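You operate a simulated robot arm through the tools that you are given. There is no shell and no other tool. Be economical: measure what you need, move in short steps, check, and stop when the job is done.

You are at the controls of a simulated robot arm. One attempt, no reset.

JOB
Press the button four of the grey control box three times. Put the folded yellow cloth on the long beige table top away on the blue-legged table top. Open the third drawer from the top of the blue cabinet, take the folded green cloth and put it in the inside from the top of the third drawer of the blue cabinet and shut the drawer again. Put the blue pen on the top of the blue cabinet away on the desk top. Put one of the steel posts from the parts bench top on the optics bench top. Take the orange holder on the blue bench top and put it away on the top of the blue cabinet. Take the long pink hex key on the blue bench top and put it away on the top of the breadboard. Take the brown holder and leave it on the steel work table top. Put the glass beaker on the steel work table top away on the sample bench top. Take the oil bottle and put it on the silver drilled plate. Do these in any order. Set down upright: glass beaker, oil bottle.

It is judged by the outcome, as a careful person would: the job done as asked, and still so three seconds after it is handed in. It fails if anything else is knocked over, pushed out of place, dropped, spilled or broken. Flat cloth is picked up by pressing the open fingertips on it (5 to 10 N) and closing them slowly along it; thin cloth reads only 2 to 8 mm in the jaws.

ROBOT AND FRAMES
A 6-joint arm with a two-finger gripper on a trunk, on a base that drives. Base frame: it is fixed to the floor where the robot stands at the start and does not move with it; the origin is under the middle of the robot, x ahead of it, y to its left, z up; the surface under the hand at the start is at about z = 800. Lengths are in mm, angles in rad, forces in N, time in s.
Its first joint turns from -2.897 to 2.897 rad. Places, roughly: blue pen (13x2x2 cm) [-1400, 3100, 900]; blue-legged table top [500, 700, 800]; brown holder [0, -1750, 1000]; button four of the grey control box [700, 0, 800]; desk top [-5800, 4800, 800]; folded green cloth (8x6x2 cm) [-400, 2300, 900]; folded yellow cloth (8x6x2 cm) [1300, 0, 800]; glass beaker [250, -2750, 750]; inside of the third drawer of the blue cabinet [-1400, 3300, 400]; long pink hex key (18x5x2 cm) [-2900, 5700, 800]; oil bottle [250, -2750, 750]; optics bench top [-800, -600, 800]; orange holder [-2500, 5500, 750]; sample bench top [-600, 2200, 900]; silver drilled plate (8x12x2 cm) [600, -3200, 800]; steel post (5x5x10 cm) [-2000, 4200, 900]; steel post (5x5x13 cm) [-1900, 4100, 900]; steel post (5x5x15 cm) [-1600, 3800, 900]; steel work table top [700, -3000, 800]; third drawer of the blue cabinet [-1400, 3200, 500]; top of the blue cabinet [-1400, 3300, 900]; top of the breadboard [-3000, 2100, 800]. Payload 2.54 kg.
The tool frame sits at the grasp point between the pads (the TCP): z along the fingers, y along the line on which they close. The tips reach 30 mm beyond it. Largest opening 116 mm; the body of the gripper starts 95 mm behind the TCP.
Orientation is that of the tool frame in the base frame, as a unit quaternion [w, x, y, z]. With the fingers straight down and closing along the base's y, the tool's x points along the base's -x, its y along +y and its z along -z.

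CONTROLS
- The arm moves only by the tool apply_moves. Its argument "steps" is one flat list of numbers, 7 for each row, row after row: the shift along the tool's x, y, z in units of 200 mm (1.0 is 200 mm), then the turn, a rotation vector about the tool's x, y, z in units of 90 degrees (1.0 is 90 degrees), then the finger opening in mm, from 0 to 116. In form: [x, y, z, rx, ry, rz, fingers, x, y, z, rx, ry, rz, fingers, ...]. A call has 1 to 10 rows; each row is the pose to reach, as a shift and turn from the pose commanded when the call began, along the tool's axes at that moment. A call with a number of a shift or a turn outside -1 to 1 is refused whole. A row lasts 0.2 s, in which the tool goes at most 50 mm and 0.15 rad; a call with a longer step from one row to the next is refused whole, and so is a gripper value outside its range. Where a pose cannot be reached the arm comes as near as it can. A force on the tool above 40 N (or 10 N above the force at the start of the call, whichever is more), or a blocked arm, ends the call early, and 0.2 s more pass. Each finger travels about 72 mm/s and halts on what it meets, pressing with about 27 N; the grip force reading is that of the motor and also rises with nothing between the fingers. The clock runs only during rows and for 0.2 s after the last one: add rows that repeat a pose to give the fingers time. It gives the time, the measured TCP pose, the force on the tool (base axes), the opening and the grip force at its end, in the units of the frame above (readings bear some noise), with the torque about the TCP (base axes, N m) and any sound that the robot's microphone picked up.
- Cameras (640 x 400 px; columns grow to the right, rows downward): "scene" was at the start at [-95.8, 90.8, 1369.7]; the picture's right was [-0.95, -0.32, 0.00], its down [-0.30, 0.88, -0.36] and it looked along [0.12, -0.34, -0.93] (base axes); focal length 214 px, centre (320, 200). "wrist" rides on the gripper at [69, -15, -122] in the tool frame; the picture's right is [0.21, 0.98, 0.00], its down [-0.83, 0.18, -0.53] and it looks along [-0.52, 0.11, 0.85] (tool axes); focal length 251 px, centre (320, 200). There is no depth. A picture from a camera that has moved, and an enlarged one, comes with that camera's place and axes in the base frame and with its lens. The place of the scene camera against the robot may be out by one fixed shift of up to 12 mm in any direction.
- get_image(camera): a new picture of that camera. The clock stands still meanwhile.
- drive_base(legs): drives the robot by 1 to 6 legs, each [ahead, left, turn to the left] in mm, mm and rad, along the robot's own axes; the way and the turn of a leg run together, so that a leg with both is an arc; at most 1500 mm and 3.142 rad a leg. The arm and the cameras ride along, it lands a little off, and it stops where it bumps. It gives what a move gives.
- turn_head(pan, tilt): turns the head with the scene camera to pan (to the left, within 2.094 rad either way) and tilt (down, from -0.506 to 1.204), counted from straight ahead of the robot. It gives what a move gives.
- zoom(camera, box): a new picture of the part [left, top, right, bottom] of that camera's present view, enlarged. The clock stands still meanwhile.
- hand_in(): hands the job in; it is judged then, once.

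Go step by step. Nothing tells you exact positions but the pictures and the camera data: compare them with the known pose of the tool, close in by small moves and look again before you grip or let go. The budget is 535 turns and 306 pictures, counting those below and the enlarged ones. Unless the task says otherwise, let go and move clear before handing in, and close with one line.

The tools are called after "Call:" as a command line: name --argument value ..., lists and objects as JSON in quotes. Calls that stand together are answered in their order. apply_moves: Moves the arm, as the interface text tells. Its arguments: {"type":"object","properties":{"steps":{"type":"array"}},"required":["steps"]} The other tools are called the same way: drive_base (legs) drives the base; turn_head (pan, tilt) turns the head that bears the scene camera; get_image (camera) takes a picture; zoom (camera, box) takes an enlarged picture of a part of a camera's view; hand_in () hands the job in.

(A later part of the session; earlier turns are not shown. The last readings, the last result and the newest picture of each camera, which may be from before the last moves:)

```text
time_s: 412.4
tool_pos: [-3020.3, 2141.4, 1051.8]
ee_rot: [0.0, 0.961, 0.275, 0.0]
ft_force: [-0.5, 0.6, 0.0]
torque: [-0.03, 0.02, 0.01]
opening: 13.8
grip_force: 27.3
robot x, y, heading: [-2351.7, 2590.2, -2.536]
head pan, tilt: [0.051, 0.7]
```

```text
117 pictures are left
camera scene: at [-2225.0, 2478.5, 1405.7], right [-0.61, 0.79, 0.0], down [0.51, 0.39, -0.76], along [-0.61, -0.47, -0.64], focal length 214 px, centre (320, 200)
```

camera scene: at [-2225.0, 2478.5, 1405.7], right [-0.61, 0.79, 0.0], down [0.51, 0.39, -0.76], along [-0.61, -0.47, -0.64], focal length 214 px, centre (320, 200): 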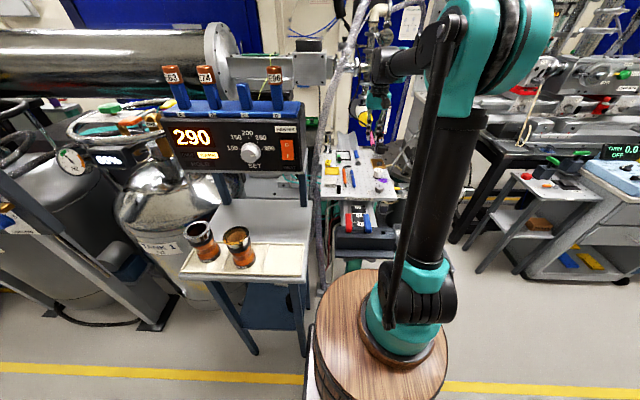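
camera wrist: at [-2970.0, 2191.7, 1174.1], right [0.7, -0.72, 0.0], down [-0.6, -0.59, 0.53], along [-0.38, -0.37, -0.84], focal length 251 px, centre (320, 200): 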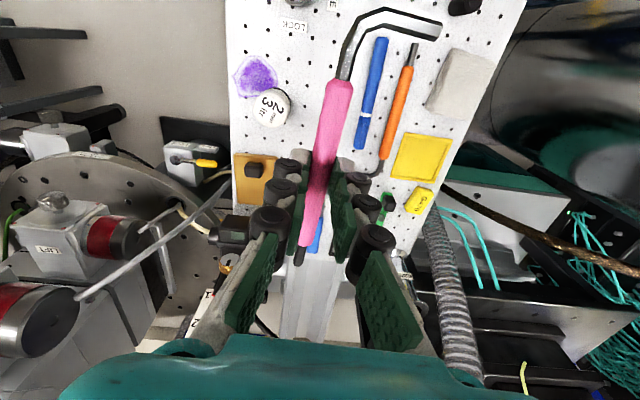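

The leg of the key would come near the blue pen, so I shift 28 mm toward the board's front edge and descend to about 900.

Call:
apply_moves --steps '[0.07, -0.01, 0.15, 0, 0, 0, 2, 0.14, -0.02, 0.35, 0, 0, 0, 2, 0.14, -0.02, 0.55, 0, 0, 0, 2, 0.14, -0.02, 0.72, 0, 0, 0, 2]'

Call:
get_image --camera "wrist"

Call:
zoom --camera "scene" --box '[310, 80, 422, 220]'

```text
time_s: 413.4
tool_pos: [-2997.4, 2160.7, 906.4]
ee_rot: [0.001, 0.961, 0.276, -0.001]
ft_force: [0.1, 0.6, -1.0]
torque: [0.0, 0.04, 0.0]
opening: 14.1
grip_force: 27.1
robot x, y, heading: [-2348.3, 2591.1, -2.536]
head pan, tilt: [0.051, 0.7]
```

```text
116 pictures are left
camera wrist: at [-2947.9, 2209.4, 1029.2], right [0.7, -0.71, 0.0], down [-0.6, -0.59, 0.53], along [-0.38, -0.37, -0.84], focal length 251 px, centre (320, 200)
```

wrist: 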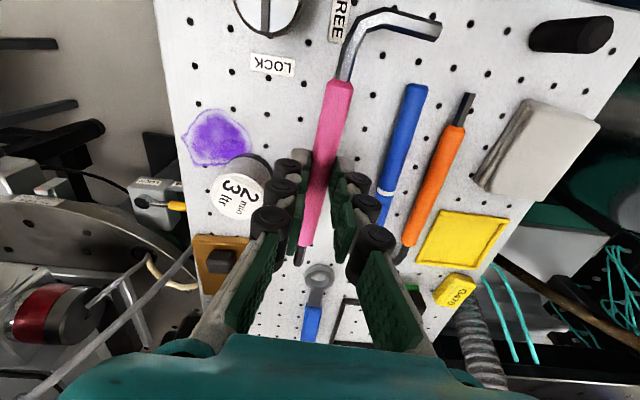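

```text
2.86 times, centred on (366, 150) of scene
camera zoom: at [-2225.0, 2478.5, 1405.7], right [-0.61, 0.79, 0.0], down [0.51, 0.39, -0.76], along [-0.61, -0.47, -0.64], focal length 613 px, centre (189, 343)
```

zoom: 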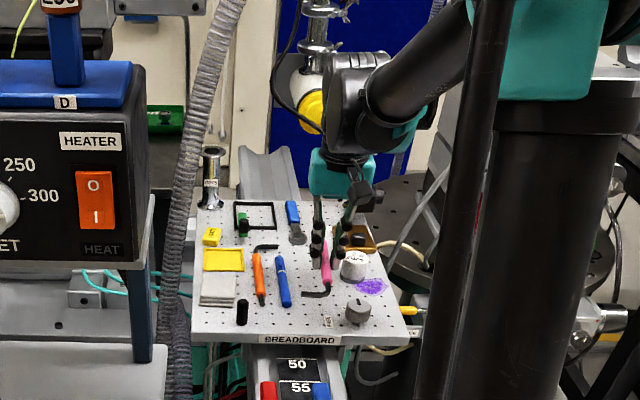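

The footprint is clear of the pen and the knob. I lower slowly to contact.

Call:
apply_moves --steps '[0, 0, 0.05, 0, 0, 0, 2, 0, 0, 0.1, 0, 0, 0, 2, 0, 0, 0.14, 0, 0, 0, 2, 0, 0, 0.17, 0, 0, 0, 2, 0, 0, 0.19, 0, 0, 0, 2, 0, 0, 0.21, 0, 0, 0, 2]'

```text
time_s: 414.8
tool_pos: [-2999.1, 2158.6, 867.1]
ee_rot: [0.0, 0.961, 0.276, -0.001]
ft_force: [-1.7, 0.0, 12.4]
torque: [0.09, -0.08, -0.02]
opening: 14.1
grip_force: 27.0
robot x, y, heading: [-2346.6, 2594.6, -2.533]
head pan, tilt: [0.051, 0.7]
```

Contact at TCP 867. I open slightly and rise.

Call:
apply_moves --steps '[0, 0, -0.003, 0, 0, 0, 16, 0, 0, -0.005, 0, 0, 0, 22, 0, 0, -0.008, 0, 0, 0, 28, 0, 0, -0.1, 0, 0, 0, 28, 0, 0, -0.3, 0, 0, 0, 28, 0, 0, -0.5, 0, 0, 0, 28, 0, 0, -0.7, 0, 0, 0, 28, 0, 0, -0.9, 0, 0, 0, 28]'

Call:
get_image --camera "wrist"

```text
time_s: 416.6
tool_pos: [-3000.1, 2159.1, 1047.7]
ee_rot: [0.001, 0.961, 0.276, -0.001]
ft_force: [-0.7, -0.4, -0.5]
torque: [0.03, 0.01, 0.01]
opening: 27.8
grip_force: 0.1
robot x, y, heading: [-2348.4, 2594.8, -2.534]
head pan, tilt: [0.051, 0.7]
```

```text
114 pictures are left
camera wrist: at [-2949.4, 2209.3, 1169.3], right [0.7, -0.71, 0.0], down [-0.6, -0.59, 0.53], along [-0.38, -0.37, -0.84], focal length 251 px, centre (320, 200)
```

wrist: 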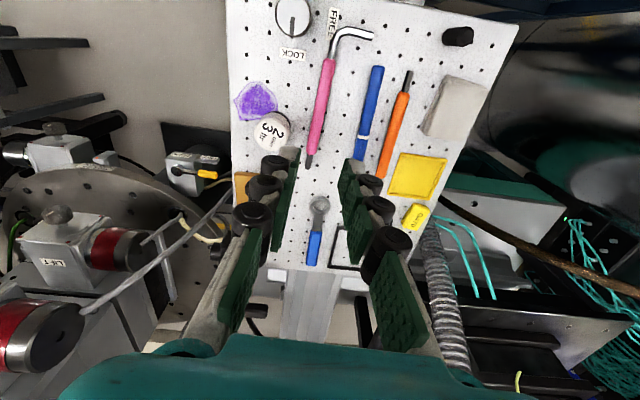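

The hex key lies on the breadboard. I raise, retract and drive back to the blue bench for the orange holder.

Call:
apply_moves --steps '[0, 0, -0.24, 0, 0, 0, 60, 0.1, 0, -0.45, 0, 0, 0, 60, 0.27, 0, -0.6, 0, 0, 0, 60, 0.45, 0, -0.75, 0, 0, 0, 60, 0.62, 0, -0.9, 0, 0, 0, 60, 0.8, 0, -1, 0, 0, 0, 60]'

Call:
drive_base --legs '[[-340, 0, 0], [0, 0, -1.562], [1250, 0, 0], [1170, 0, 0], [0, 0, -1.57]]'

Call:
turn_head --pan 0.0 --tilt 0.7

Call:
get_image --camera "scene"

Call:
get_image --camera "wrist"

```text
time_s: 418.0
tool_pos: [-2863.5, 2243.7, 1247.2]
ee_rot: [-0.001, 0.961, 0.276, 0.0]
ft_force: [-0.7, 0.3, -1.0]
torque: [0.06, -0.02, -0.03]
opening: 60.1
grip_force: 0.1
robot x, y, heading: [-2350.0, 2593.0, -2.532]
head pan, tilt: [0.051, 0.7]
```

```text
time_s: 439.4
tool_pos: [-2911.2, 5101.2, 1246.0]
ee_rot: [0.001, -0.263, 0.965, -0.001]
ft_force: [0.0, 0.1, 0.0]
torque: [-0.04, 0.0, -0.01]
opening: 59.6
grip_force: 0.2
robot x, y, heading: [-3439.6, 4767.1, 0.579]
head pan, tilt: [0.051, 0.7]
```

```text
time_s: 440.0
tool_pos: [-2910.5, 5100.7, 1247.4]
ee_rot: [0.001, -0.263, 0.965, 0.001]
ft_force: [0.3, 0.8, -0.4]
torque: [0.02, -0.02, 0.01]
opening: 60.2
grip_force: 0.1
robot x, y, heading: [-3436.1, 4767.6, 0.582]
head pan, tilt: [0.0, 0.7]
```

```text
113 pictures are left
camera scene: at [-3540.7, 4868.0, 1405.7], right [0.55, -0.84, 0.0], down [-0.54, -0.35, -0.76], along [0.64, 0.42, -0.64], focal length 214 px, centre (320, 200)
```

scene: 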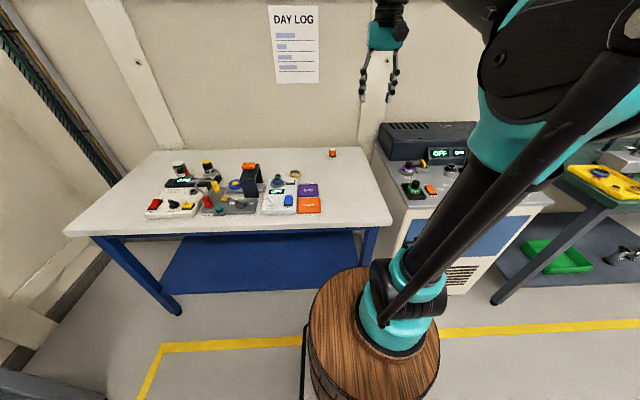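

```text
112 pictures are left
camera wrist: at [-2963.4, 5053.3, 1368.6], right [-0.68, 0.73, 0.0], down [0.62, 0.57, 0.53], along [0.39, 0.36, -0.84], focal length 251 px, centre (320, 200)
```

wrist: 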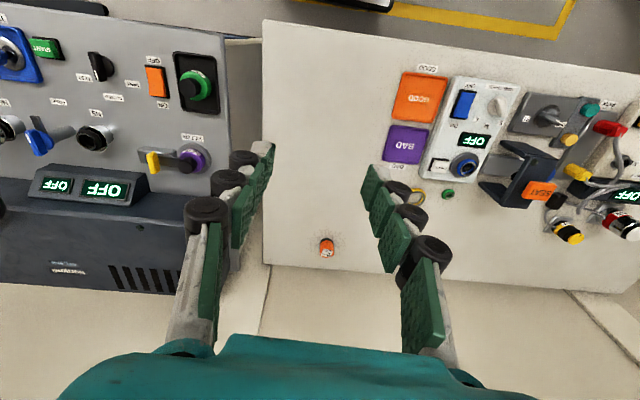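

The orange holder is at about (-2610, 5397). I drive 130 mm closer.

Call:
drive_base --legs '[[130, 20, 0.035]]'

```text
time_s: 441.3
tool_pos: [-2827.0, 5209.4, 1246.8]
ee_rot: [0.001, -0.279, 0.96, 0.001]
ft_force: [0.3, -0.8, -0.5]
torque: [0.02, 0.01, 0.0]
opening: 60.3
grip_force: 0.1
robot x, y, heading: [-3336.8, 4856.7, 0.614]
head pan, tilt: [0.0, 0.7]
```

Call:
apply_moves --steps '[-0.2, 0.03, 0.05, 0, 0, 0, 70, -0.4, 0.06, 0.1, 0, 0, 0, 80, -0.6, 0.09, 0.15, 0, 0, 0, 80, -0.8, 0.12, 0.2, 0, 0, 0, 80, -0.95, 0.14, 0.3, 0, 0, 0, 80]'

Call:
apply_moves --steps '[-0.2, 0.03, 0.1, 0, 0, 0, 80, -0.35, 0.05, 0.25, 0, 0, 0, 80, -0.47, 0.07, 0.45, 0, 0, 0, 80, -0.47, 0.07, 0.68, 0, 0, 0, 80, -0.47, 0.07, 0.85, 0, 0, 0, 80]'

Call:
get_image --camera "wrist"

```text
time_s: 442.5
tool_pos: [-2680.8, 5335.6, 1186.3]
ee_rot: [0.001, -0.279, 0.96, 0.001]
ft_force: [-1.4, -0.7, 0.5]
torque: [0.02, -0.05, 0.01]
opening: 79.9
grip_force: 0.1
robot x, y, heading: [-3339.5, 4856.6, 0.616]
head pan, tilt: [0.0, 0.7]
```

```text
time_s: 443.7
tool_pos: [-2608.6, 5397.5, 1016.9]
ee_rot: [0.0, -0.28, 0.96, 0.0]
ft_force: [0.5, 0.5, -1.1]
torque: [-0.02, -0.02, -0.02]
opening: 79.9
grip_force: 0.1
robot x, y, heading: [-3338.2, 4856.5, 0.618]
head pan, tilt: [0.0, 0.7]
```

```text
111 pictures are left
camera wrist: at [-2660.0, 5348.4, 1138.6], right [-0.7, 0.71, 0.0], down [0.6, 0.6, 0.53], along [0.38, 0.38, -0.84], focal length 251 px, centre (320, 200)
```

wrist: 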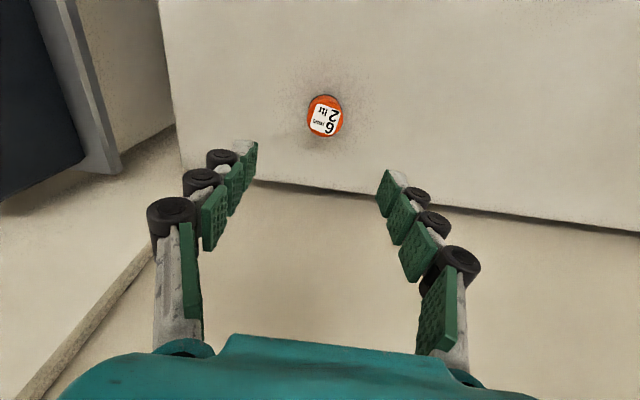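

Centred within 5 mm. I descend to TCP 853 and close.

Call:
apply_moves --steps '[0.02, 0.015, 0.2, 0, 0, 0, 80, 0.02, 0.015, 0.4, 0, 0, 0, 80, 0.02, 0.015, 0.6, 0, 0, 0, 75, 0.02, 0.015, 0.75, 0, 0, 0, 70, 0.02, 0.015, 0.81, 0, 0, 0, 66]'

Call:
get_image --camera "wrist"

```text
time_s: 444.9
tool_pos: [-2614.4, 5399.9, 855.1]
ee_rot: [0.001, -0.279, 0.96, 0.0]
ft_force: [-0.3, 0.2, -0.2]
torque: [0.01, 0.05, 0.0]
opening: 66.0
grip_force: 0.0
robot x, y, heading: [-3339.3, 4856.5, 0.619]
head pan, tilt: [0.0, 0.7]
```

```text
110 pictures are left
camera wrist: at [-2664.4, 5349.3, 976.9], right [-0.7, 0.71, 0.0], down [0.6, 0.6, 0.53], along [0.38, 0.38, -0.84], focal length 251 px, centre (320, 200)
```

wrist: 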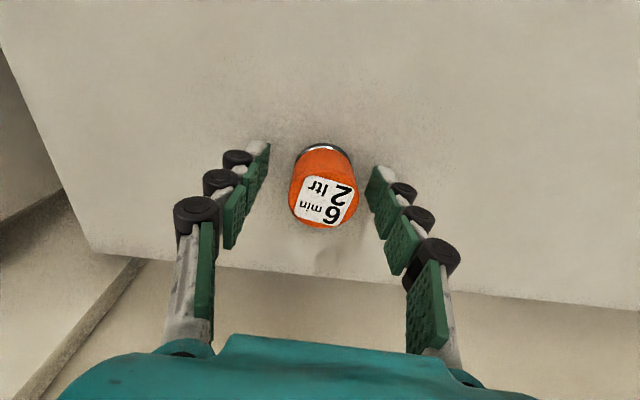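

Call:
apply_moves --steps '[0, 0.005, 0, 0, 0, 0, 56, 0, 0.005, 0, 0, 0, 0, 46, 0, 0.005, 0, 0, 0, 0, 38, 0, 0.005, 0, 0, 0, 0, 30, 0, 0.005, 0, 0, 0, 0, 25, 0, 0.005, 0, 0, 0, 0, 25]'

Call:
apply_moves --steps '[0, 0, -0.1, 0, 0, 0, 25, 0, 0, -0.3, 0, 0, 0, 25, 0, 0, -0.5, 0, 0, 0, 25, 0, 0, -0.75, 0, 0, 0, 25, 0, 0, -1, 0, 0, 0, 25]'

Call:
get_image --camera "wrist"

```text
time_s: 446.3
tool_pos: [-2613.5, 5399.5, 855.7]
ee_rot: [0.001, -0.279, 0.96, 0.0]
ft_force: [0.4, 0.4, 0.1]
torque: [-0.01, 0.03, 0.02]
opening: 38.6
grip_force: 26.7
robot x, y, heading: [-3340.9, 4860.0, 0.613]
head pan, tilt: [0.0, 0.7]
```

```text
time_s: 447.5
tool_pos: [-2612.2, 5397.4, 1055.4]
ee_rot: [-0.001, -0.279, 0.96, 0.0]
ft_force: [-0.9, 0.2, -1.2]
torque: [-0.01, 0.03, 0.0]
opening: 38.4
grip_force: 27.4
robot x, y, heading: [-3341.8, 4859.1, 0.615]
head pan, tilt: [0.0, 0.7]
```

```text
109 pictures are left
camera wrist: at [-2664.0, 5348.9, 1176.9], right [-0.7, 0.71, 0.0], down [0.6, 0.6, 0.53], along [0.38, 0.38, -0.85], focal length 251 px, centre (320, 200)
```

wrist: 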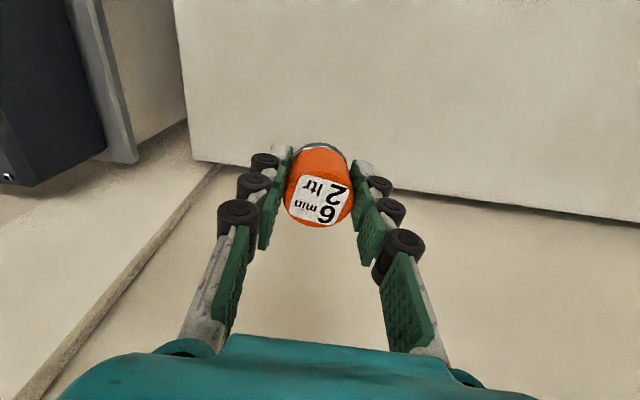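

Held. I retract the arm toward the robot and raise it, then strafe along to the cabinet.

Call:
apply_moves --steps '[0.15, 0, -0.15, 0, 0, 0, 25, 0.33, 0, -0.3, 0, 0, 0, 25, 0.5, 0, -0.45, 0, 0, 0, 25, 0.67, 0, -0.6, 0, 0, 0, 25, 0.84, 0, -0.75, 0, 0, 0, 25, 1, 0, -0.9, 0, 0, 0, 25]'

Call:
apply_moves --steps '[0.2, 0, 0, 0, 0, 0, 25, 0.4, 0, 0, 0, 0, 0, 25, 0.6, 0, 0, 0, 0, 0, 25, 0.8, 0, 0, 0, 0, 0, 25]'

Call:
drive_base --legs '[[-130, 0, 0], [0, -1250, 0], [0, -1250, 0]]'

Call:
get_image --camera "scene"

Call:
get_image --camera "wrist"

```text
time_s: 448.9
tool_pos: [-2783.2, 5292.5, 1234.6]
ee_rot: [0.0, -0.279, 0.96, 0.0]
ft_force: [1.3, 0.3, -1.1]
torque: [-0.05, 0.04, -0.04]
opening: 38.4
grip_force: 26.8
robot x, y, heading: [-3338.7, 4852.3, 0.616]
head pan, tilt: [0.0, 0.7]
```

```text
time_s: 449.9
tool_pos: [-2918.8, 5205.9, 1234.2]
ee_rot: [0.002, -0.279, 0.96, 0.001]
ft_force: [-0.3, 0.7, -1.1]
torque: [-0.06, 0.02, 0.0]
opening: 38.1
grip_force: 27.1
robot x, y, heading: [-3333.9, 4856.4, 0.618]
head pan, tilt: [0.0, 0.7]
```

```text
time_s: 463.0
tool_pos: [-1570.4, 3106.6, 1234.4]
ee_rot: [0.001, -0.287, 0.958, -0.001]
ft_force: [0.2, 0.0, -1.2]
torque: [0.03, 0.04, 0.01]
opening: 38.0
grip_force: 26.9
robot x, y, heading: [-1984.0, 2754.0, 0.632]
head pan, tilt: [0.0, 0.7]
```

```text
108 pictures are left
camera scene: at [-2094.4, 2846.8, 1405.7], right [0.59, -0.81, 0.0], down [-0.52, -0.38, -0.76], along [0.62, 0.45, -0.64], focal length 214 px, centre (320, 200)
```

scene: 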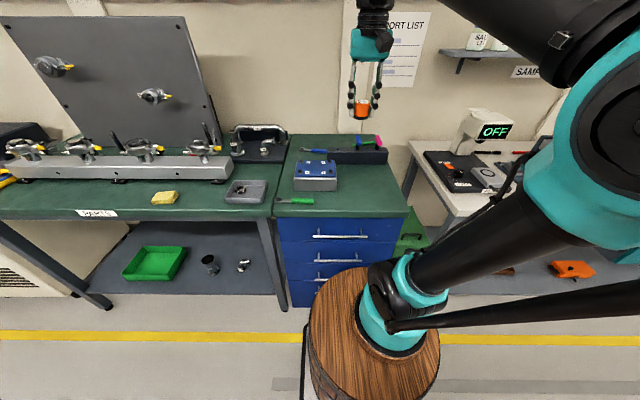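

```text
107 pictures are left
camera wrist: at [-1619.9, 3057.0, 1356.4], right [-0.72, 0.7, 0.0], down [0.59, 0.61, 0.53], along [0.37, 0.38, -0.84], focal length 251 px, centre (320, 200)
```

wrist: 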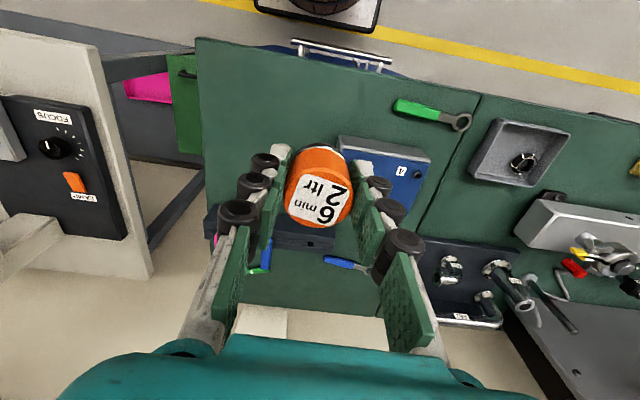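

The former pen area on the cabinet's right front is free. I move over about (-1467, 3091) and descend.

Call:
apply_moves --steps '[-0.13, -0.12, 0, 0, 0, 0, 25, -0.26, -0.24, 0, 0, 0, 0, 25, -0.385, -0.35, 0.1, 0, 0, 0, 25, -0.385, -0.35, 0.33, 0, 0, 0, 25, -0.385, -0.35, 0.57, 0, 0, 0, 25, -0.385, -0.35, 0.8, 0, 0, 0, 25, -0.385, -0.35, 1, 0, 0, 0, 25]'

Call:
get_image --camera "wrist"

```text
time_s: 464.6
tool_pos: [-1467.4, 3091.4, 1033.6]
ee_rot: [0.001, -0.288, 0.958, 0.0]
ft_force: [0.4, 0.1, -1.4]
torque: [0.01, 0.0, -0.01]
opening: 38.4
grip_force: 26.9
robot x, y, heading: [-1985.7, 2753.8, 0.63]
head pan, tilt: [0.0, 0.7]
```

```text
106 pictures are left
camera wrist: at [-1517.2, 3041.1, 1156.1], right [-0.72, 0.7, 0.0], down [0.59, 0.61, 0.53], along [0.37, 0.38, -0.84], focal length 251 px, centre (320, 200)
```

wrist: 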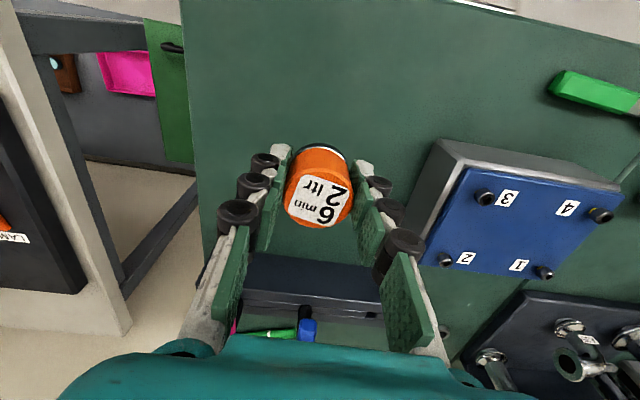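

Call:
apply_moves --steps '[0, 0, 0.2, 0, 0, 0, 25, 0, 0, 0.38, 0, 0, 0, 25, 0, 0, 0.45, 0, 0, 0, 25, 0, 0, 0.47, 0, 0, 0, 25, 0, 0, 0.485, 0, 0, 0, 25]'

```text
time_s: 465.8
tool_pos: [-1467.6, 3091.8, 937.3]
ee_rot: [0.0, -0.288, 0.958, 0.0]
ft_force: [0.5, 0.4, -0.8]
torque: [0.04, 0.0, 0.01]
opening: 38.1
grip_force: 27.0
robot x, y, heading: [-1984.0, 2752.7, 0.633]
head pan, tilt: [0.0, 0.7]
```

Call:
apply_moves --steps '[0, 0, 0.008, 0, 0, 0, 25, 0, 0, 0.016, 0, 0, 0, 25, 0, 0, 0.024, 0, 0, 0, 25]'

```text
time_s: 466.6
tool_pos: [-1466.6, 3092.4, 932.3]
ee_rot: [0.001, -0.288, 0.958, 0.001]
ft_force: [1.3, -0.2, 18.8]
torque: [0.03, -0.11, 0.13]
opening: 38.3
grip_force: 27.1
robot x, y, heading: [-1985.3, 2754.5, 0.631]
head pan, tilt: [0.0, 0.7]
```

Contact. I release and rise.

Call:
apply_moves --steps '[0, 0, -0.008, 0, 0, 0, 38, 0, 0, -0.01, 0, 0, 0, 48, 0, 0, -0.015, 0, 0, 0, 60, 0, 0, -0.02, 0, 0, 0, 70, 0, 0, -0.2, 0, 0, 0, 75, 0, 0, -0.4, 0, 0, 0, 80, 0, 0, -0.62, 0, 0, 0, 80, 0, 0, -0.85, 0, 0, 0, 80]'

Call:
get_image --camera "wrist"

```text
time_s: 468.4
tool_pos: [-1468.0, 3090.4, 1103.4]
ee_rot: [0.001, -0.287, 0.958, 0.0]
ft_force: [-0.3, -0.1, -0.5]
torque: [0.04, 0.04, 0.01]
opening: 80.1
grip_force: 0.1
robot x, y, heading: [-1986.3, 2752.0, 0.635]
head pan, tilt: [0.0, 0.7]
```

```text
105 pictures are left
camera wrist: at [-1517.3, 3041.7, 1225.2], right [-0.72, 0.7, 0.0], down [0.59, 0.61, 0.53], along [0.37, 0.38, -0.84], focal length 251 px, centre (320, 200)
```

wrist: 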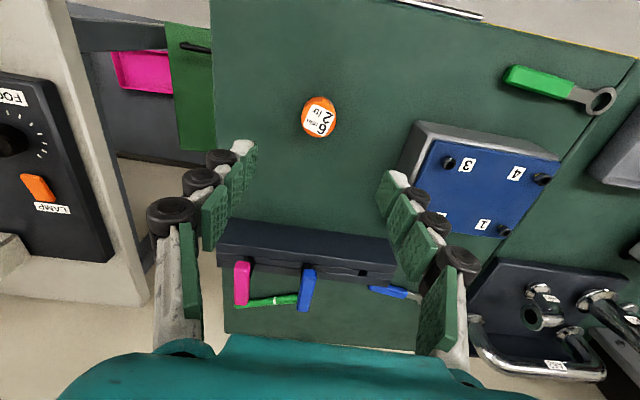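

The orange holder stands on the cabinet. Now the steel post from the parts bench: I raise the hand and strafe left to look at the parts bench.

Call:
apply_moves --steps '[0.2, 0, -0.15, 0, 0, 0, 80, 0.4, 0, -0.3, 0, 0, 0, 80, 0.58, 0, -0.45, 0, 0, 0, 80, 0.75, 0, -0.6, 0, 0, 0, 80, 0.9, 0, -0.75, 0, 0, 0, 80]'

Call:
drive_base --legs '[[-20, 800, -0.015]]'

Call:
turn_head --pan 0.0 --tilt 0.6

Call:
get_image --camera "scene"

Call:
zoom --camera "scene" --box '[60, 70, 420, 220]'

```text
time_s: 469.6
tool_pos: [-1616.6, 2993.4, 1252.1]
ee_rot: [0.001, -0.287, 0.958, 0.0]
ft_force: [0.3, 0.1, -0.1]
torque: [-0.04, 0.04, 0.0]
opening: 80.0
grip_force: 0.1
robot x, y, heading: [-1983.1, 2753.9, 0.634]
head pan, tilt: [0.0, 0.7]
```

```text
time_s: 473.9
tool_pos: [-2101.6, 3624.0, 1251.3]
ee_rot: [0.001, -0.283, 0.959, 0.0]
ft_force: [0.2, -0.1, 0.4]
torque: [0.0, 0.03, 0.01]
opening: 80.0
grip_force: 0.2
robot x, y, heading: [-2468.3, 3388.3, 0.623]
head pan, tilt: [0.0, 0.7]
```

```text
time_s: 474.5
tool_pos: [-2100.0, 3624.3, 1251.6]
ee_rot: [0.001, -0.283, 0.959, 0.0]
ft_force: [0.1, 0.8, 0.8]
torque: [0.03, -0.01, -0.01]
opening: 79.9
grip_force: 0.1
robot x, y, heading: [-2470.8, 3386.0, 0.62]
head pan, tilt: [0.0, 0.6]
```

```text
104 pictures are left
camera scene: at [-2576.3, 3484.4, 1414.3], right [0.58, -0.81, 0.0], down [-0.46, -0.33, -0.82], along [0.67, 0.48, -0.57], focal length 214 px, centre (320, 200)
```

scene: 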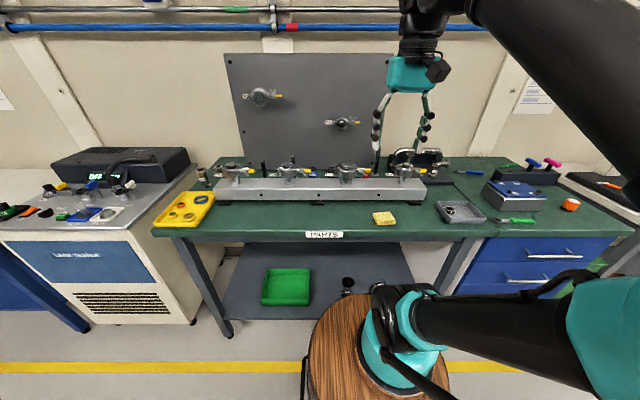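

```text
1.78 times, centred on (240, 145) of scene
camera zoom: at [-2576.3, 3484.4, 1414.3], right [0.58, -0.81, 0.0], down [-0.46, -0.33, -0.82], along [0.67, 0.48, -0.57], focal length 381 px, centre (462, 298)
```

zoom: 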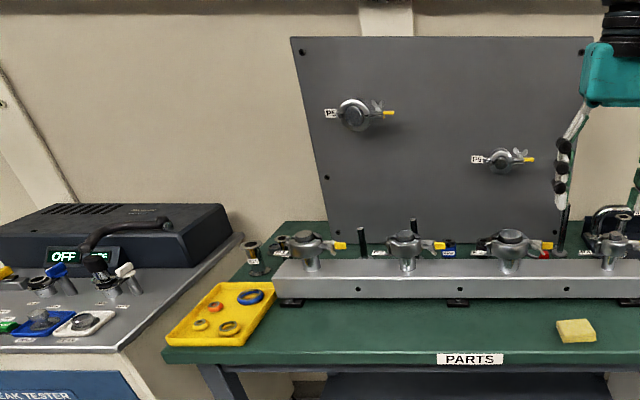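

Posts (thin rods on bases) stand behind the rail. I extend the hand a bit to view them from above.

Call:
apply_moves --steps '[-0.2, 0, 0, 0, 0, 0, 80, -0.4, 0, 0, 0, 0, 0, 80, -0.6, 0, 0, 0, 0, 0, 80, -0.8, 0, 0, 0, 0, 0, 80]'

Call:
get_image --camera "wrist"

Call:
zoom --camera "scene" --box '[200, 140, 440, 210]'

```text
time_s: 475.5
tool_pos: [-1966.0, 3711.4, 1251.9]
ee_rot: [0.0, -0.282, 0.959, 0.0]
ft_force: [-1.4, 0.2, -0.2]
torque: [0.07, -0.06, 0.02]
opening: 80.1
grip_force: 0.1
robot x, y, heading: [-2468.2, 3386.4, 0.627]
head pan, tilt: [0.0, 0.6]
```

```text
102 pictures are left
camera wrist: at [-2016.0, 3660.8, 1374.8], right [-0.71, 0.7, 0.0], down [0.6, 0.6, 0.54], along [0.38, 0.38, -0.84], focal length 251 px, centre (320, 200)
```

wrist: 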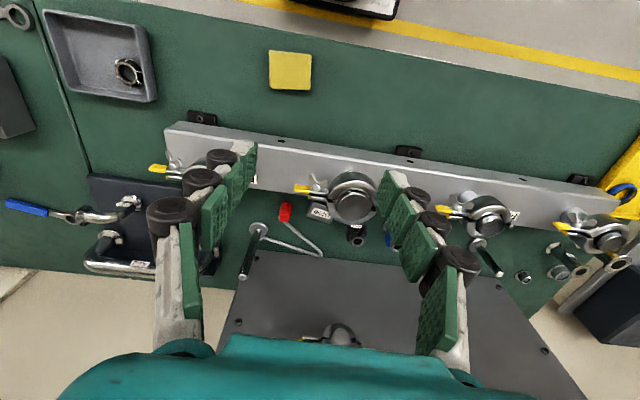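

```text
2.67 times, centred on (320, 175) of scene
camera zoom: at [-2576.7, 3484.1, 1414.3], right [0.58, -0.81, 0.0], down [-0.46, -0.33, -0.83], along [0.67, 0.48, -0.56], focal length 572 px, centre (320, 267)
```

zoom: 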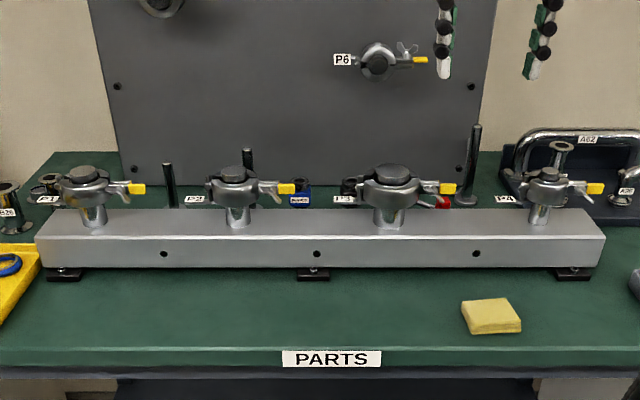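

The 150 mm post stands at about (-1649, 3820) with the panel 74 mm behind it. I'll grip its rod with the tool pitched 25° forward. First I drive a bit closer.

Call:
drive_base --legs '[[110, -100, 0]]'

Call:
apply_moves --steps '[0, 0, 0, 0, -0.07, 0, 60, 0, 0, 0, 0, -0.14, 0, 60, 0, 0, 0, 0, -0.21, 0, 60, 0, 0, 0, 0, -0.278, 0, 50]'

Call:
get_image --camera "wrist"

```text
time_s: 476.9
tool_pos: [-1817.3, 3694.0, 1252.7]
ee_rot: [0.0, -0.283, 0.959, 0.001]
ft_force: [0.2, -0.1, 0.8]
torque: [0.0, -0.02, 0.02]
opening: 80.1
grip_force: 0.2
robot x, y, heading: [-2324.5, 3369.2, 0.621]
head pan, tilt: [0.0, 0.6]
```

```text
time_s: 477.9
tool_pos: [-1818.2, 3694.6, 1252.9]
ee_rot: [0.208, -0.276, 0.936, 0.061]
ft_force: [-0.1, -0.4, 0.4]
torque: [0.01, 0.01, 0.02]
opening: 50.0
grip_force: 0.0
robot x, y, heading: [-2321.8, 3369.0, 0.621]
head pan, tilt: [0.0, 0.6]
```

```text
100 pictures are left
camera wrist: at [-1905.9, 3620.0, 1334.0], right [-0.69, 0.71, -0.09], down [0.34, 0.43, 0.83], along [0.64, 0.55, -0.54], focal length 251 px, centre (320, 200)
```

wrist: 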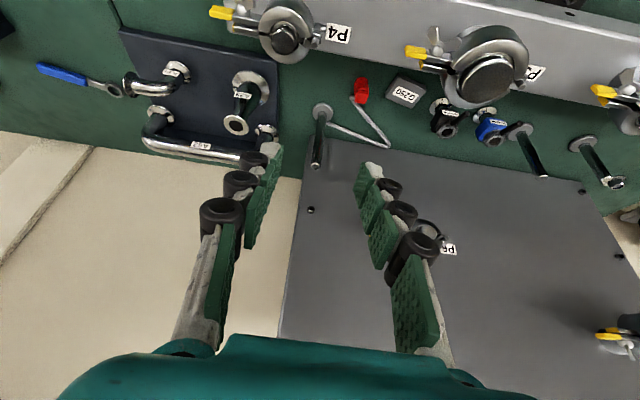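

All three posts are seen. The tall one's axis is at about (-1646, 3822). I move to the pre-grasp point in front of and above it.

Call:
apply_moves --steps '[-0.07, 0.012, 0.167, 0, 0, 0, 50, -0.144, 0.024, 0.333, 0, 0, 0, 50, -0.216, 0.036, 0.5, 0, 0, 0, 50, -0.288, 0.048, 0.667, 0, 0, 0, 50, -0.36, 0.06, 0.833, 0, 0, 0, 50, -0.432, 0.07, 1.0, 0, 0, 0, 50]'

Call:
get_image --camera "wrist"

Call:
zoom --camera "scene" --box '[240, 80, 440, 210]'

```text
time_s: 479.3
tool_pos: [-1688.5, 3795.5, 1108.8]
ee_rot: [0.208, -0.275, 0.937, 0.062]
ft_force: [0.3, 0.3, -0.7]
torque: [0.04, -0.01, 0.0]
opening: 49.9
grip_force: 0.0
robot x, y, heading: [-2326.1, 3369.2, 0.622]
head pan, tilt: [0.0, 0.6]
```

```text
99 pictures are left
camera wrist: at [-1776.8, 3720.2, 1189.6], right [-0.69, 0.71, -0.09], down [0.34, 0.43, 0.83], along [0.64, 0.55, -0.54], focal length 251 px, centre (320, 200)
```

wrist: 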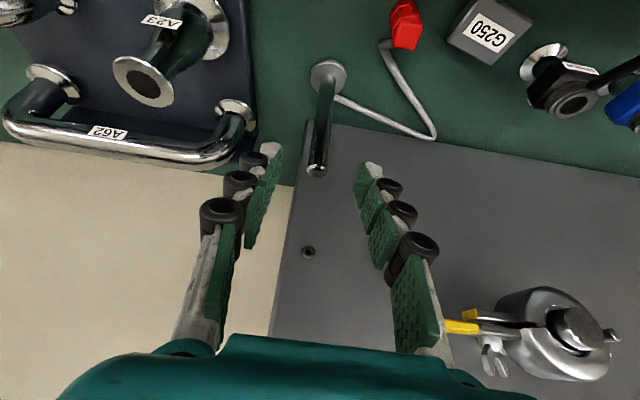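

```text
3.08 times, centred on (340, 145) of scene
camera zoom: at [-2428.9, 3467.2, 1414.3], right [0.58, -0.81, 0.0], down [-0.46, -0.33, -0.83], along [0.67, 0.48, -0.56], focal length 660 px, centre (258, 369)
```

zoom: 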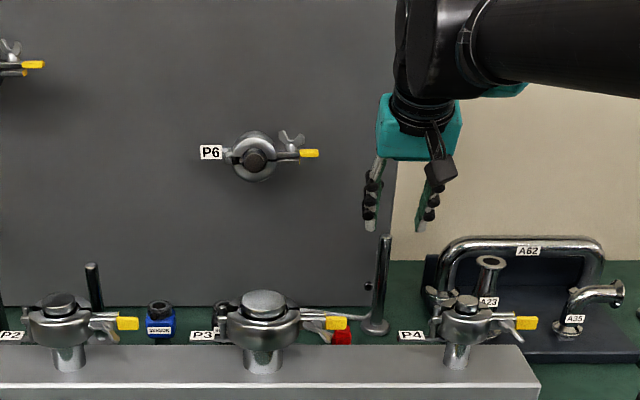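

The rod is on the closing plane, about 124 mm ahead. I advance with the fingers open around it.

Call:
apply_moves --steps '[-0.01, 0.003, 0.2, 0, 0, 0, 50, -0.02, 0.005, 0.4, 0, 0, 0, 50, -0.027, 0.005, 0.52, 0, 0, 0, 50, -0.027, 0.005, 0.61, 0, 0, 0, 50]'

Call:
get_image --camera "wrist"

Call:
zoom --camera "scene" --box '[300, 100, 420, 200]'

```text
time_s: 480.3
tool_pos: [-1642.3, 3826.8, 999.8]
ee_rot: [0.208, -0.276, 0.936, 0.062]
ft_force: [-0.4, -0.3, -0.5]
torque: [-0.02, 0.0, 0.0]
opening: 50.0
grip_force: 0.1
robot x, y, heading: [-2323.4, 3368.9, 0.621]
head pan, tilt: [0.0, 0.6]
```

```text
97 pictures are left
camera wrist: at [-1729.6, 3752.1, 1081.1], right [-0.69, 0.71, -0.09], down [0.34, 0.44, 0.83], along [0.64, 0.55, -0.54], focal length 251 px, centre (320, 200)
```

wrist: 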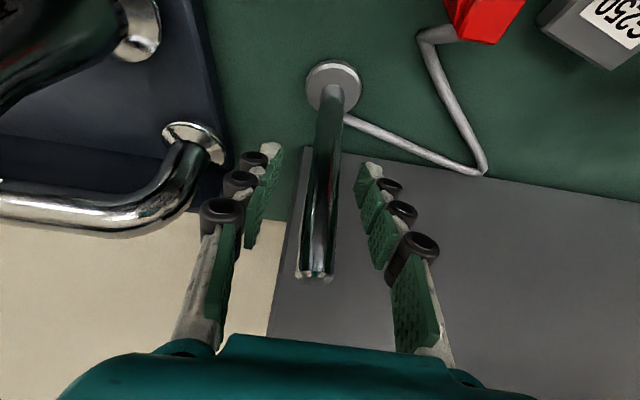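

```text
4.00 times, centred on (360, 150) of scene
camera zoom: at [-2428.7, 3467.3, 1414.3], right [0.58, -0.81, 0.0], down [-0.46, -0.33, -0.83], along [0.67, 0.48, -0.56], focal length 858 px, centre (160, 400)
```

zoom: 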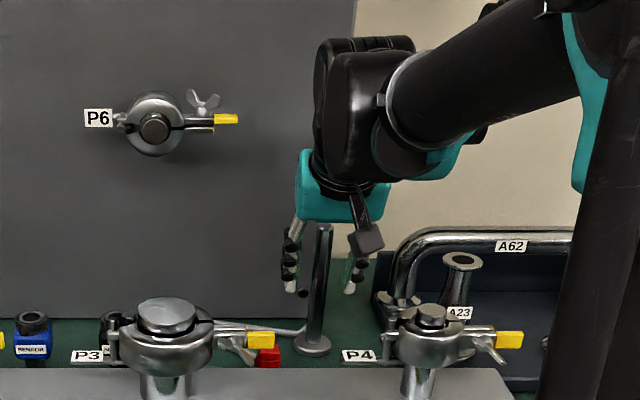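

The rod is between the fingers. I close on it.

Call:
apply_moves --steps '[0, 0, 0, 0, 0, 0, 42, 0, 0, 0, 0, 0, 0, 34, 0, 0, 0, 0, 0, 0, 26, 0, 0, 0, 0, 0, 0, 18, 0, 0, 0, 0, 0, 0, 10, 0, 0, 0, 0, 0, 0, 4, 0, 0, 0, 0, 0, 0, 3]'

Call:
get_image --camera "wrist"

```text
time_s: 481.9
tool_pos: [-1642.1, 3826.0, 998.2]
ee_rot: [0.209, -0.276, 0.936, 0.061]
ft_force: [0.0, 0.1, -0.4]
torque: [0.01, 0.01, -0.04]
opening: 16.9
grip_force: 26.8
robot x, y, heading: [-2320.0, 3369.9, 0.623]
head pan, tilt: [0.0, 0.6]
```

```text
95 pictures are left
camera wrist: at [-1729.6, 3752.2, 1081.3], right [-0.69, 0.71, -0.09], down [0.34, 0.44, 0.83], along [0.64, 0.55, -0.54], focal length 251 px, centre (320, 200)
```

wrist: 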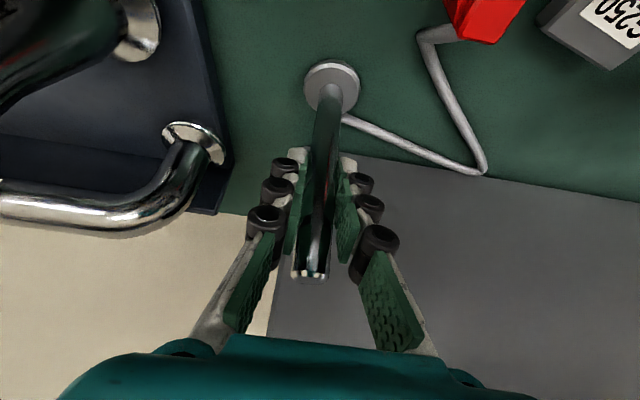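

Gripped at 17 mm. I lift vertically.

Call:
apply_moves --steps '[-0.02, 0, -0.045, 0, 0, 0, 3, -0.06, 0, -0.13, 0, 0, 0, 3, -0.13, 0, -0.28, 0, 0, 0, 3, -0.2, 0, -0.43, 0, 0, 0, 3, -0.27, 0, -0.58, 0, 0, 0, 3]'

Call:
get_image --camera "wrist"

```text
time_s: 483.1
tool_pos: [-1641.6, 3827.5, 1127.9]
ee_rot: [0.208, -0.276, 0.936, 0.061]
ft_force: [-0.1, -0.4, -1.5]
torque: [0.01, 0.01, 0.0]
opening: 17.0
grip_force: 26.9
robot x, y, heading: [-2320.0, 3368.6, 0.621]
head pan, tilt: [0.0, 0.6]
```

```text
94 pictures are left
camera wrist: at [-1729.1, 3752.7, 1209.1], right [-0.69, 0.71, -0.09], down [0.34, 0.44, 0.83], along [0.64, 0.55, -0.54], focal length 251 px, centre (320, 200)
```

wrist: 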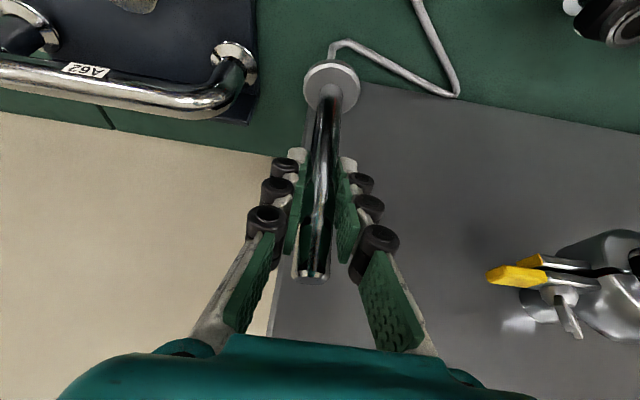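

Held upright (its foot is 96 mm under the TCP). I retract and raise, then drive back along the aisle to the optics bench.

Call:
apply_moves --steps '[0.15, -0.01, -0.163, 0, 0, 0, 3, 0.3, -0.02, -0.326, 0, 0, 0, 3, 0.46, -0.03, -0.49, 0, 0, 0, 3, 0.61, -0.04, -0.653, 0, 0, 0, 3, 0.77, -0.05, -0.816, 0, 0, 0, 3, 0.92, -0.055, -0.98, 0, 0, 0, 3]'

Call:
drive_base --legs '[[-110, 0, 0], [0, 0, -1.574], [1400, 0, 0], [1400, 0, 0], [1200, 0, 0]]'

Call:
turn_head --pan -1.0 --tilt 0.5

Call:
get_image --camera "scene"

```text
time_s: 484.5
tool_pos: [-1845.4, 3681.0, 1227.9]
ee_rot: [0.209, -0.276, 0.936, 0.062]
ft_force: [0.6, -0.1, -1.4]
torque: [-0.01, 0.0, 0.01]
opening: 17.1
grip_force: 26.7
robot x, y, heading: [-2321.1, 3371.6, 0.625]
head pan, tilt: [0.0, 0.6]
```

```text
time_s: 508.3
tool_pos: [206.4, -426.7, 1229.4]
ee_rot: [0.191, 0.47, 0.855, -0.105]
ft_force: [-0.3, -0.5, -2.2]
torque: [-0.04, 0.01, 0.0]
opening: 17.3
grip_force: 26.7
robot x, y, heading: [-101.3, 54.7, -0.948]
head pan, tilt: [0.0, 0.6]
```

```text
time_s: 509.6
tool_pos: [207.4, -426.4, 1228.7]
ee_rot: [0.191, 0.469, 0.856, -0.105]
ft_force: [0.1, 0.2, -1.2]
torque: [-0.01, -0.01, -0.01]
opening: 17.3
grip_force: 27.2
robot x, y, heading: [-102.8, 52.6, -0.957]
head pan, tilt: [-1.0, 0.499]
```

```text
93 pictures are left
camera scene: at [-75.4, 145.3, 1423.4], right [-0.93, 0.37, 0.0], down [0.18, 0.44, -0.88], along [-0.33, -0.81, -0.48], focal length 214 px, centre (320, 200)
```

scene: 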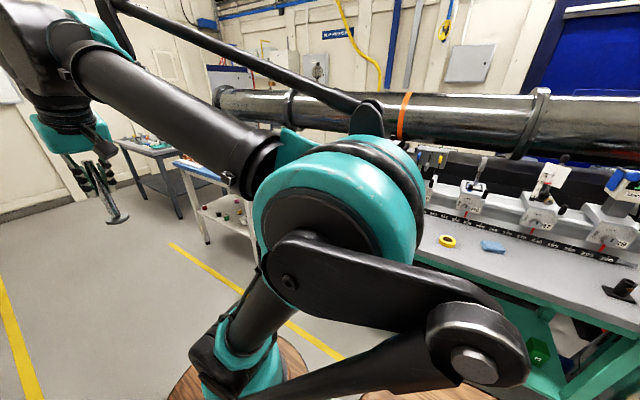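

I turn to face the optics bench.

Call:
drive_base --legs '[[0, 0, -1.572], [180, 0, 0]]'

Call:
turn_head --pan 0.0 --tilt 0.7

Call:
get_image --camera "scene"

Call:
get_image --camera "wrist"

```text
time_s: 515.0
tool_pos: [-732.8, -350.3, 1227.8]
ee_rot: [0.058, 0.94, 0.265, -0.209]
ft_force: [-0.6, -0.2, -1.5]
torque: [-0.02, 0.01, 0.0]
opening: 17.1
grip_force: 26.7
robot x, y, heading: [-252.1, -51.8, -2.543]
head pan, tilt: [-1.0, 0.499]
```

```text
time_s: 516.2
tool_pos: [-732.9, -350.9, 1227.4]
ee_rot: [0.059, 0.939, 0.265, -0.209]
ft_force: [0.1, 0.4, -2.0]
torque: [0.04, 0.01, 0.02]
opening: 17.2
grip_force: 26.9
robot x, y, heading: [-248.7, -51.7, -2.538]
head pan, tilt: [0.0, 0.7]
```

```text
92 pictures are left
camera scene: at [-130.5, -161.1, 1405.7], right [-0.56, 0.83, 0.0], down [0.53, 0.36, -0.77], along [-0.63, -0.43, -0.64], focal length 214 px, centre (320, 200)
```

scene: 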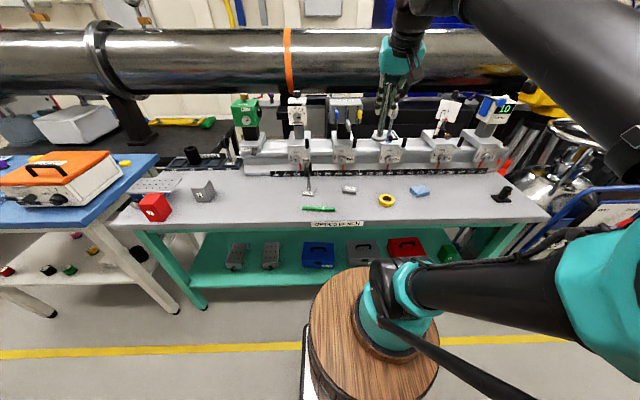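

```text
91 pictures are left
camera wrist: at [-644.3, -277.3, 1309.6], right [0.68, -0.73, -0.09], down [-0.35, -0.43, 0.83], along [-0.65, -0.53, -0.54], focal length 251 px, centre (320, 200)
```

wrist: 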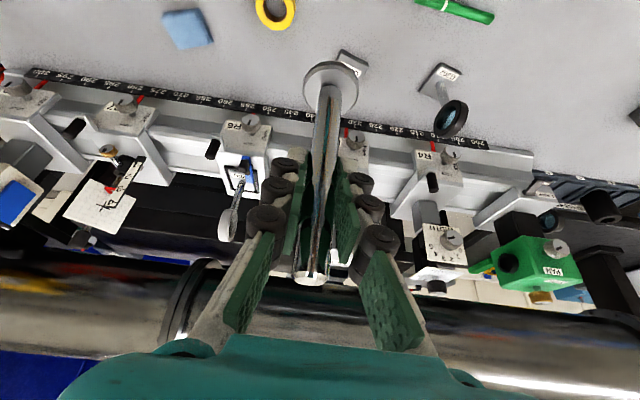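

There is a large free area left on the bench. I strafe left 420 mm and look closer.

Call:
drive_base --legs '[[0, 420, 0]]'

Call:
get_image --camera "wrist"

Call:
get_image --camera "scene"

```text
time_s: 518.8
tool_pos: [-496.0, -695.3, 1228.1]
ee_rot: [0.059, 0.939, 0.266, -0.209]
ft_force: [-0.9, 0.1, -1.7]
torque: [0.01, 0.0, 0.0]
opening: 17.1
grip_force: 26.7
robot x, y, heading: [-15.1, -394.6, -2.541]
head pan, tilt: [0.0, 0.7]
```

```text
90 pictures are left
camera wrist: at [-407.8, -622.6, 1309.6], right [0.68, -0.73, -0.09], down [-0.35, -0.43, 0.83], along [-0.65, -0.53, -0.54], focal length 251 px, centre (320, 200)
```

wrist: 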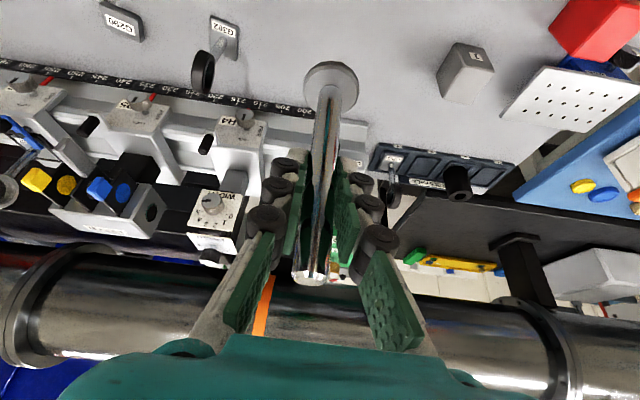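

```text
89 pictures are left
camera scene: at [105.8, -505.1, 1405.7], right [-0.57, 0.82, 0.0], down [0.53, 0.36, -0.76], along [-0.63, -0.43, -0.64], focal length 214 px, centre (320, 200)
```

scene: 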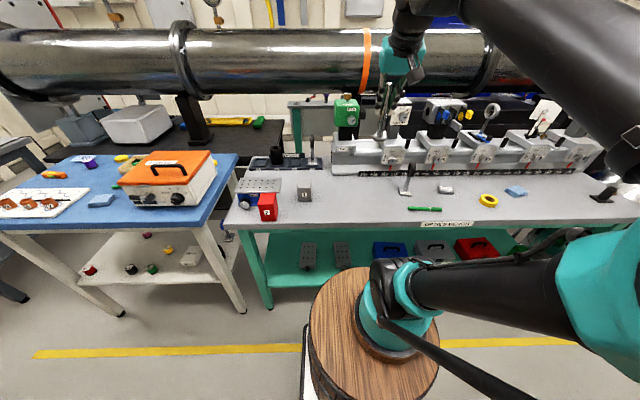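

I move the post over the free spot at about (-530, -774) and lower it part way.

Call:
apply_moves --steps '[0.02, 0.06, 0.14, 0, 0, 0, 3, 0.04, 0.12, 0.28, 0, 0, 0, 3, 0.06, 0.18, 0.42, 0, 0, 0, 3, 0.08, 0.247, 0.57, 0, 0, 0, 3, 0.11, 0.247, 0.77, 0, 0, 0, 3, 0.144, 0.247, 0.97, 0, 0, 0, 3]'

Call:
get_image --camera "wrist"

Call:
zoom --camera "scene" --box '[230, 120, 470, 240]'

```text
time_s: 520.2
tool_pos: [-518.9, -768.1, 1041.0]
ee_rot: [0.059, 0.939, 0.267, -0.209]
ft_force: [1.2, 0.0, -2.1]
torque: [0.03, -0.02, -0.02]
opening: 17.1
grip_force: 26.6
robot x, y, heading: [-12.7, -396.3, -2.543]
head pan, tilt: [0.0, 0.7]
```

```text
88 pictures are left
camera wrist: at [-430.3, -694.7, 1121.7], right [0.68, -0.73, -0.09], down [-0.35, -0.43, 0.83], along [-0.65, -0.53, -0.54], focal length 251 px, centre (320, 200)
```

wrist: 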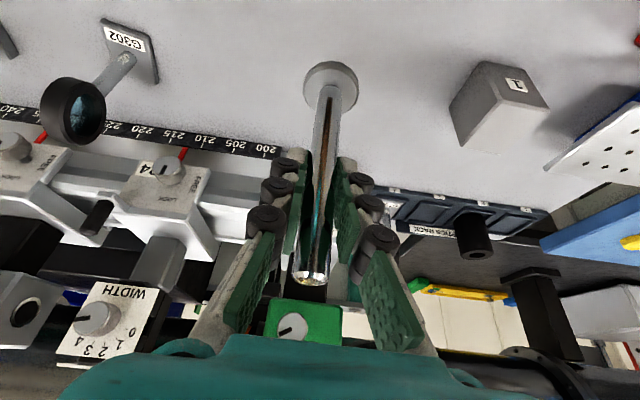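

```text
2.67 times, centred on (350, 180) of scene
camera zoom: at [105.8, -505.0, 1405.7], right [-0.57, 0.82, 0.0], down [0.53, 0.36, -0.76], along [-0.63, -0.43, -0.64], focal length 572 px, centre (240, 253)
```

zoom: 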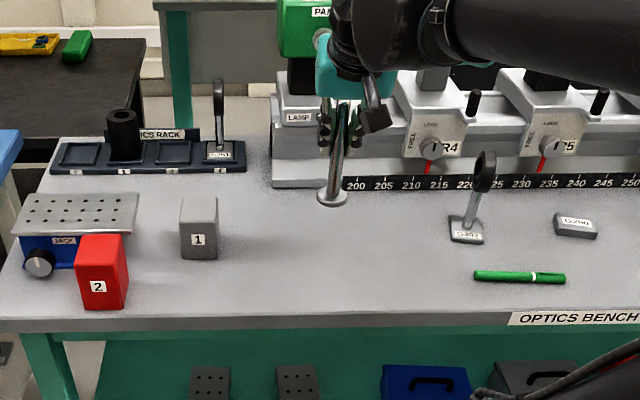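

Call:
apply_moves --steps '[0.06, 0, 0.13, 0, 0, 0, 3, 0.12, 0, 0.255, 0, 0, 0, 3, 0.17, 0, 0.363, 0, 0, 0, 3]'

Call:
zoom --camera "scene" --box '[230, 120, 470, 240]'

```text
time_s: 521.0
tool_pos: [-519.6, -766.7, 960.6]
ee_rot: [0.059, 0.939, 0.266, -0.21]
ft_force: [0.4, 0.3, -1.6]
torque: [0.0, 0.01, 0.0]
opening: 17.4
grip_force: 26.4
robot x, y, heading: [-13.6, -396.9, -2.539]
head pan, tilt: [0.0, 0.7]
```

```text
2.67 times, centred on (350, 180) of scene
camera zoom: at [105.7, -505.1, 1405.7], right [-0.57, 0.82, 0.0], down [0.53, 0.36, -0.76], along [-0.63, -0.43, -0.64], focal length 572 px, centre (240, 253)
```

zoom: 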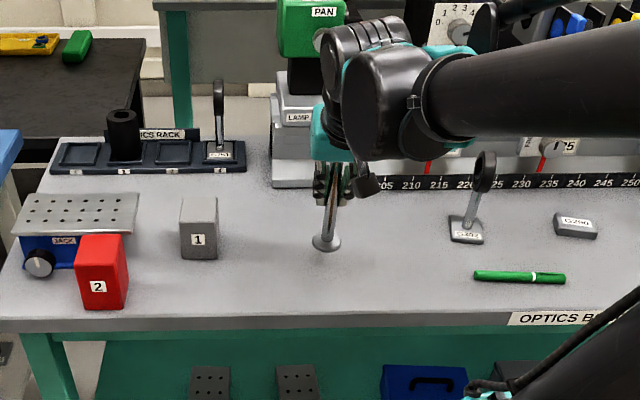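

Call:
apply_moves --steps '[0.0064, 0, 0.0136, 0, 0, 0, 3, 0.0128, 0, 0.0272, 0, 0, 0, 3, 0.0192, 0, 0.0408, 0, 0, 0, 3, 0.0256, 0, 0.0544, 0, 0, 0, 3, 0.032, 0, 0.068, 0, 0, 0, 3, 0.0384, 0, 0.0816, 0, 0, 0, 3]'

```text
time_s: 522.4
tool_pos: [-517.1, -767.0, 942.0]
ee_rot: [0.059, 0.939, 0.267, -0.21]
ft_force: [-0.2, 0.7, -1.0]
torque: [-0.01, -0.01, -0.01]
opening: 17.5
grip_force: 27.0
robot x, y, heading: [-14.2, -394.0, -2.539]
head pan, tilt: [0.0, 0.7]
```

Call:
apply_moves --steps '[0.0064, 0, 0.0136, 0, 0, 0, 3, 0.0128, 0, 0.0272, 0, 0, 0, 3, 0.0192, 0, 0.0408, 0, 0, 0, 3, 0.0256, 0, 0.0544, 0, 0, 0, 3, 0.032, 0, 0.068, 0, 0, 0, 3, 0.0384, 0, 0.0816, 0, 0, 0, 3]'

```text
time_s: 523.8
tool_pos: [-518.7, -766.8, 924.7]
ee_rot: [0.06, 0.939, 0.266, -0.209]
ft_force: [0.1, 0.4, -1.5]
torque: [-0.01, -0.04, 0.01]
opening: 17.3
grip_force: 27.2
robot x, y, heading: [-11.8, -397.0, -2.541]
head pan, tilt: [0.0, 0.7]
```

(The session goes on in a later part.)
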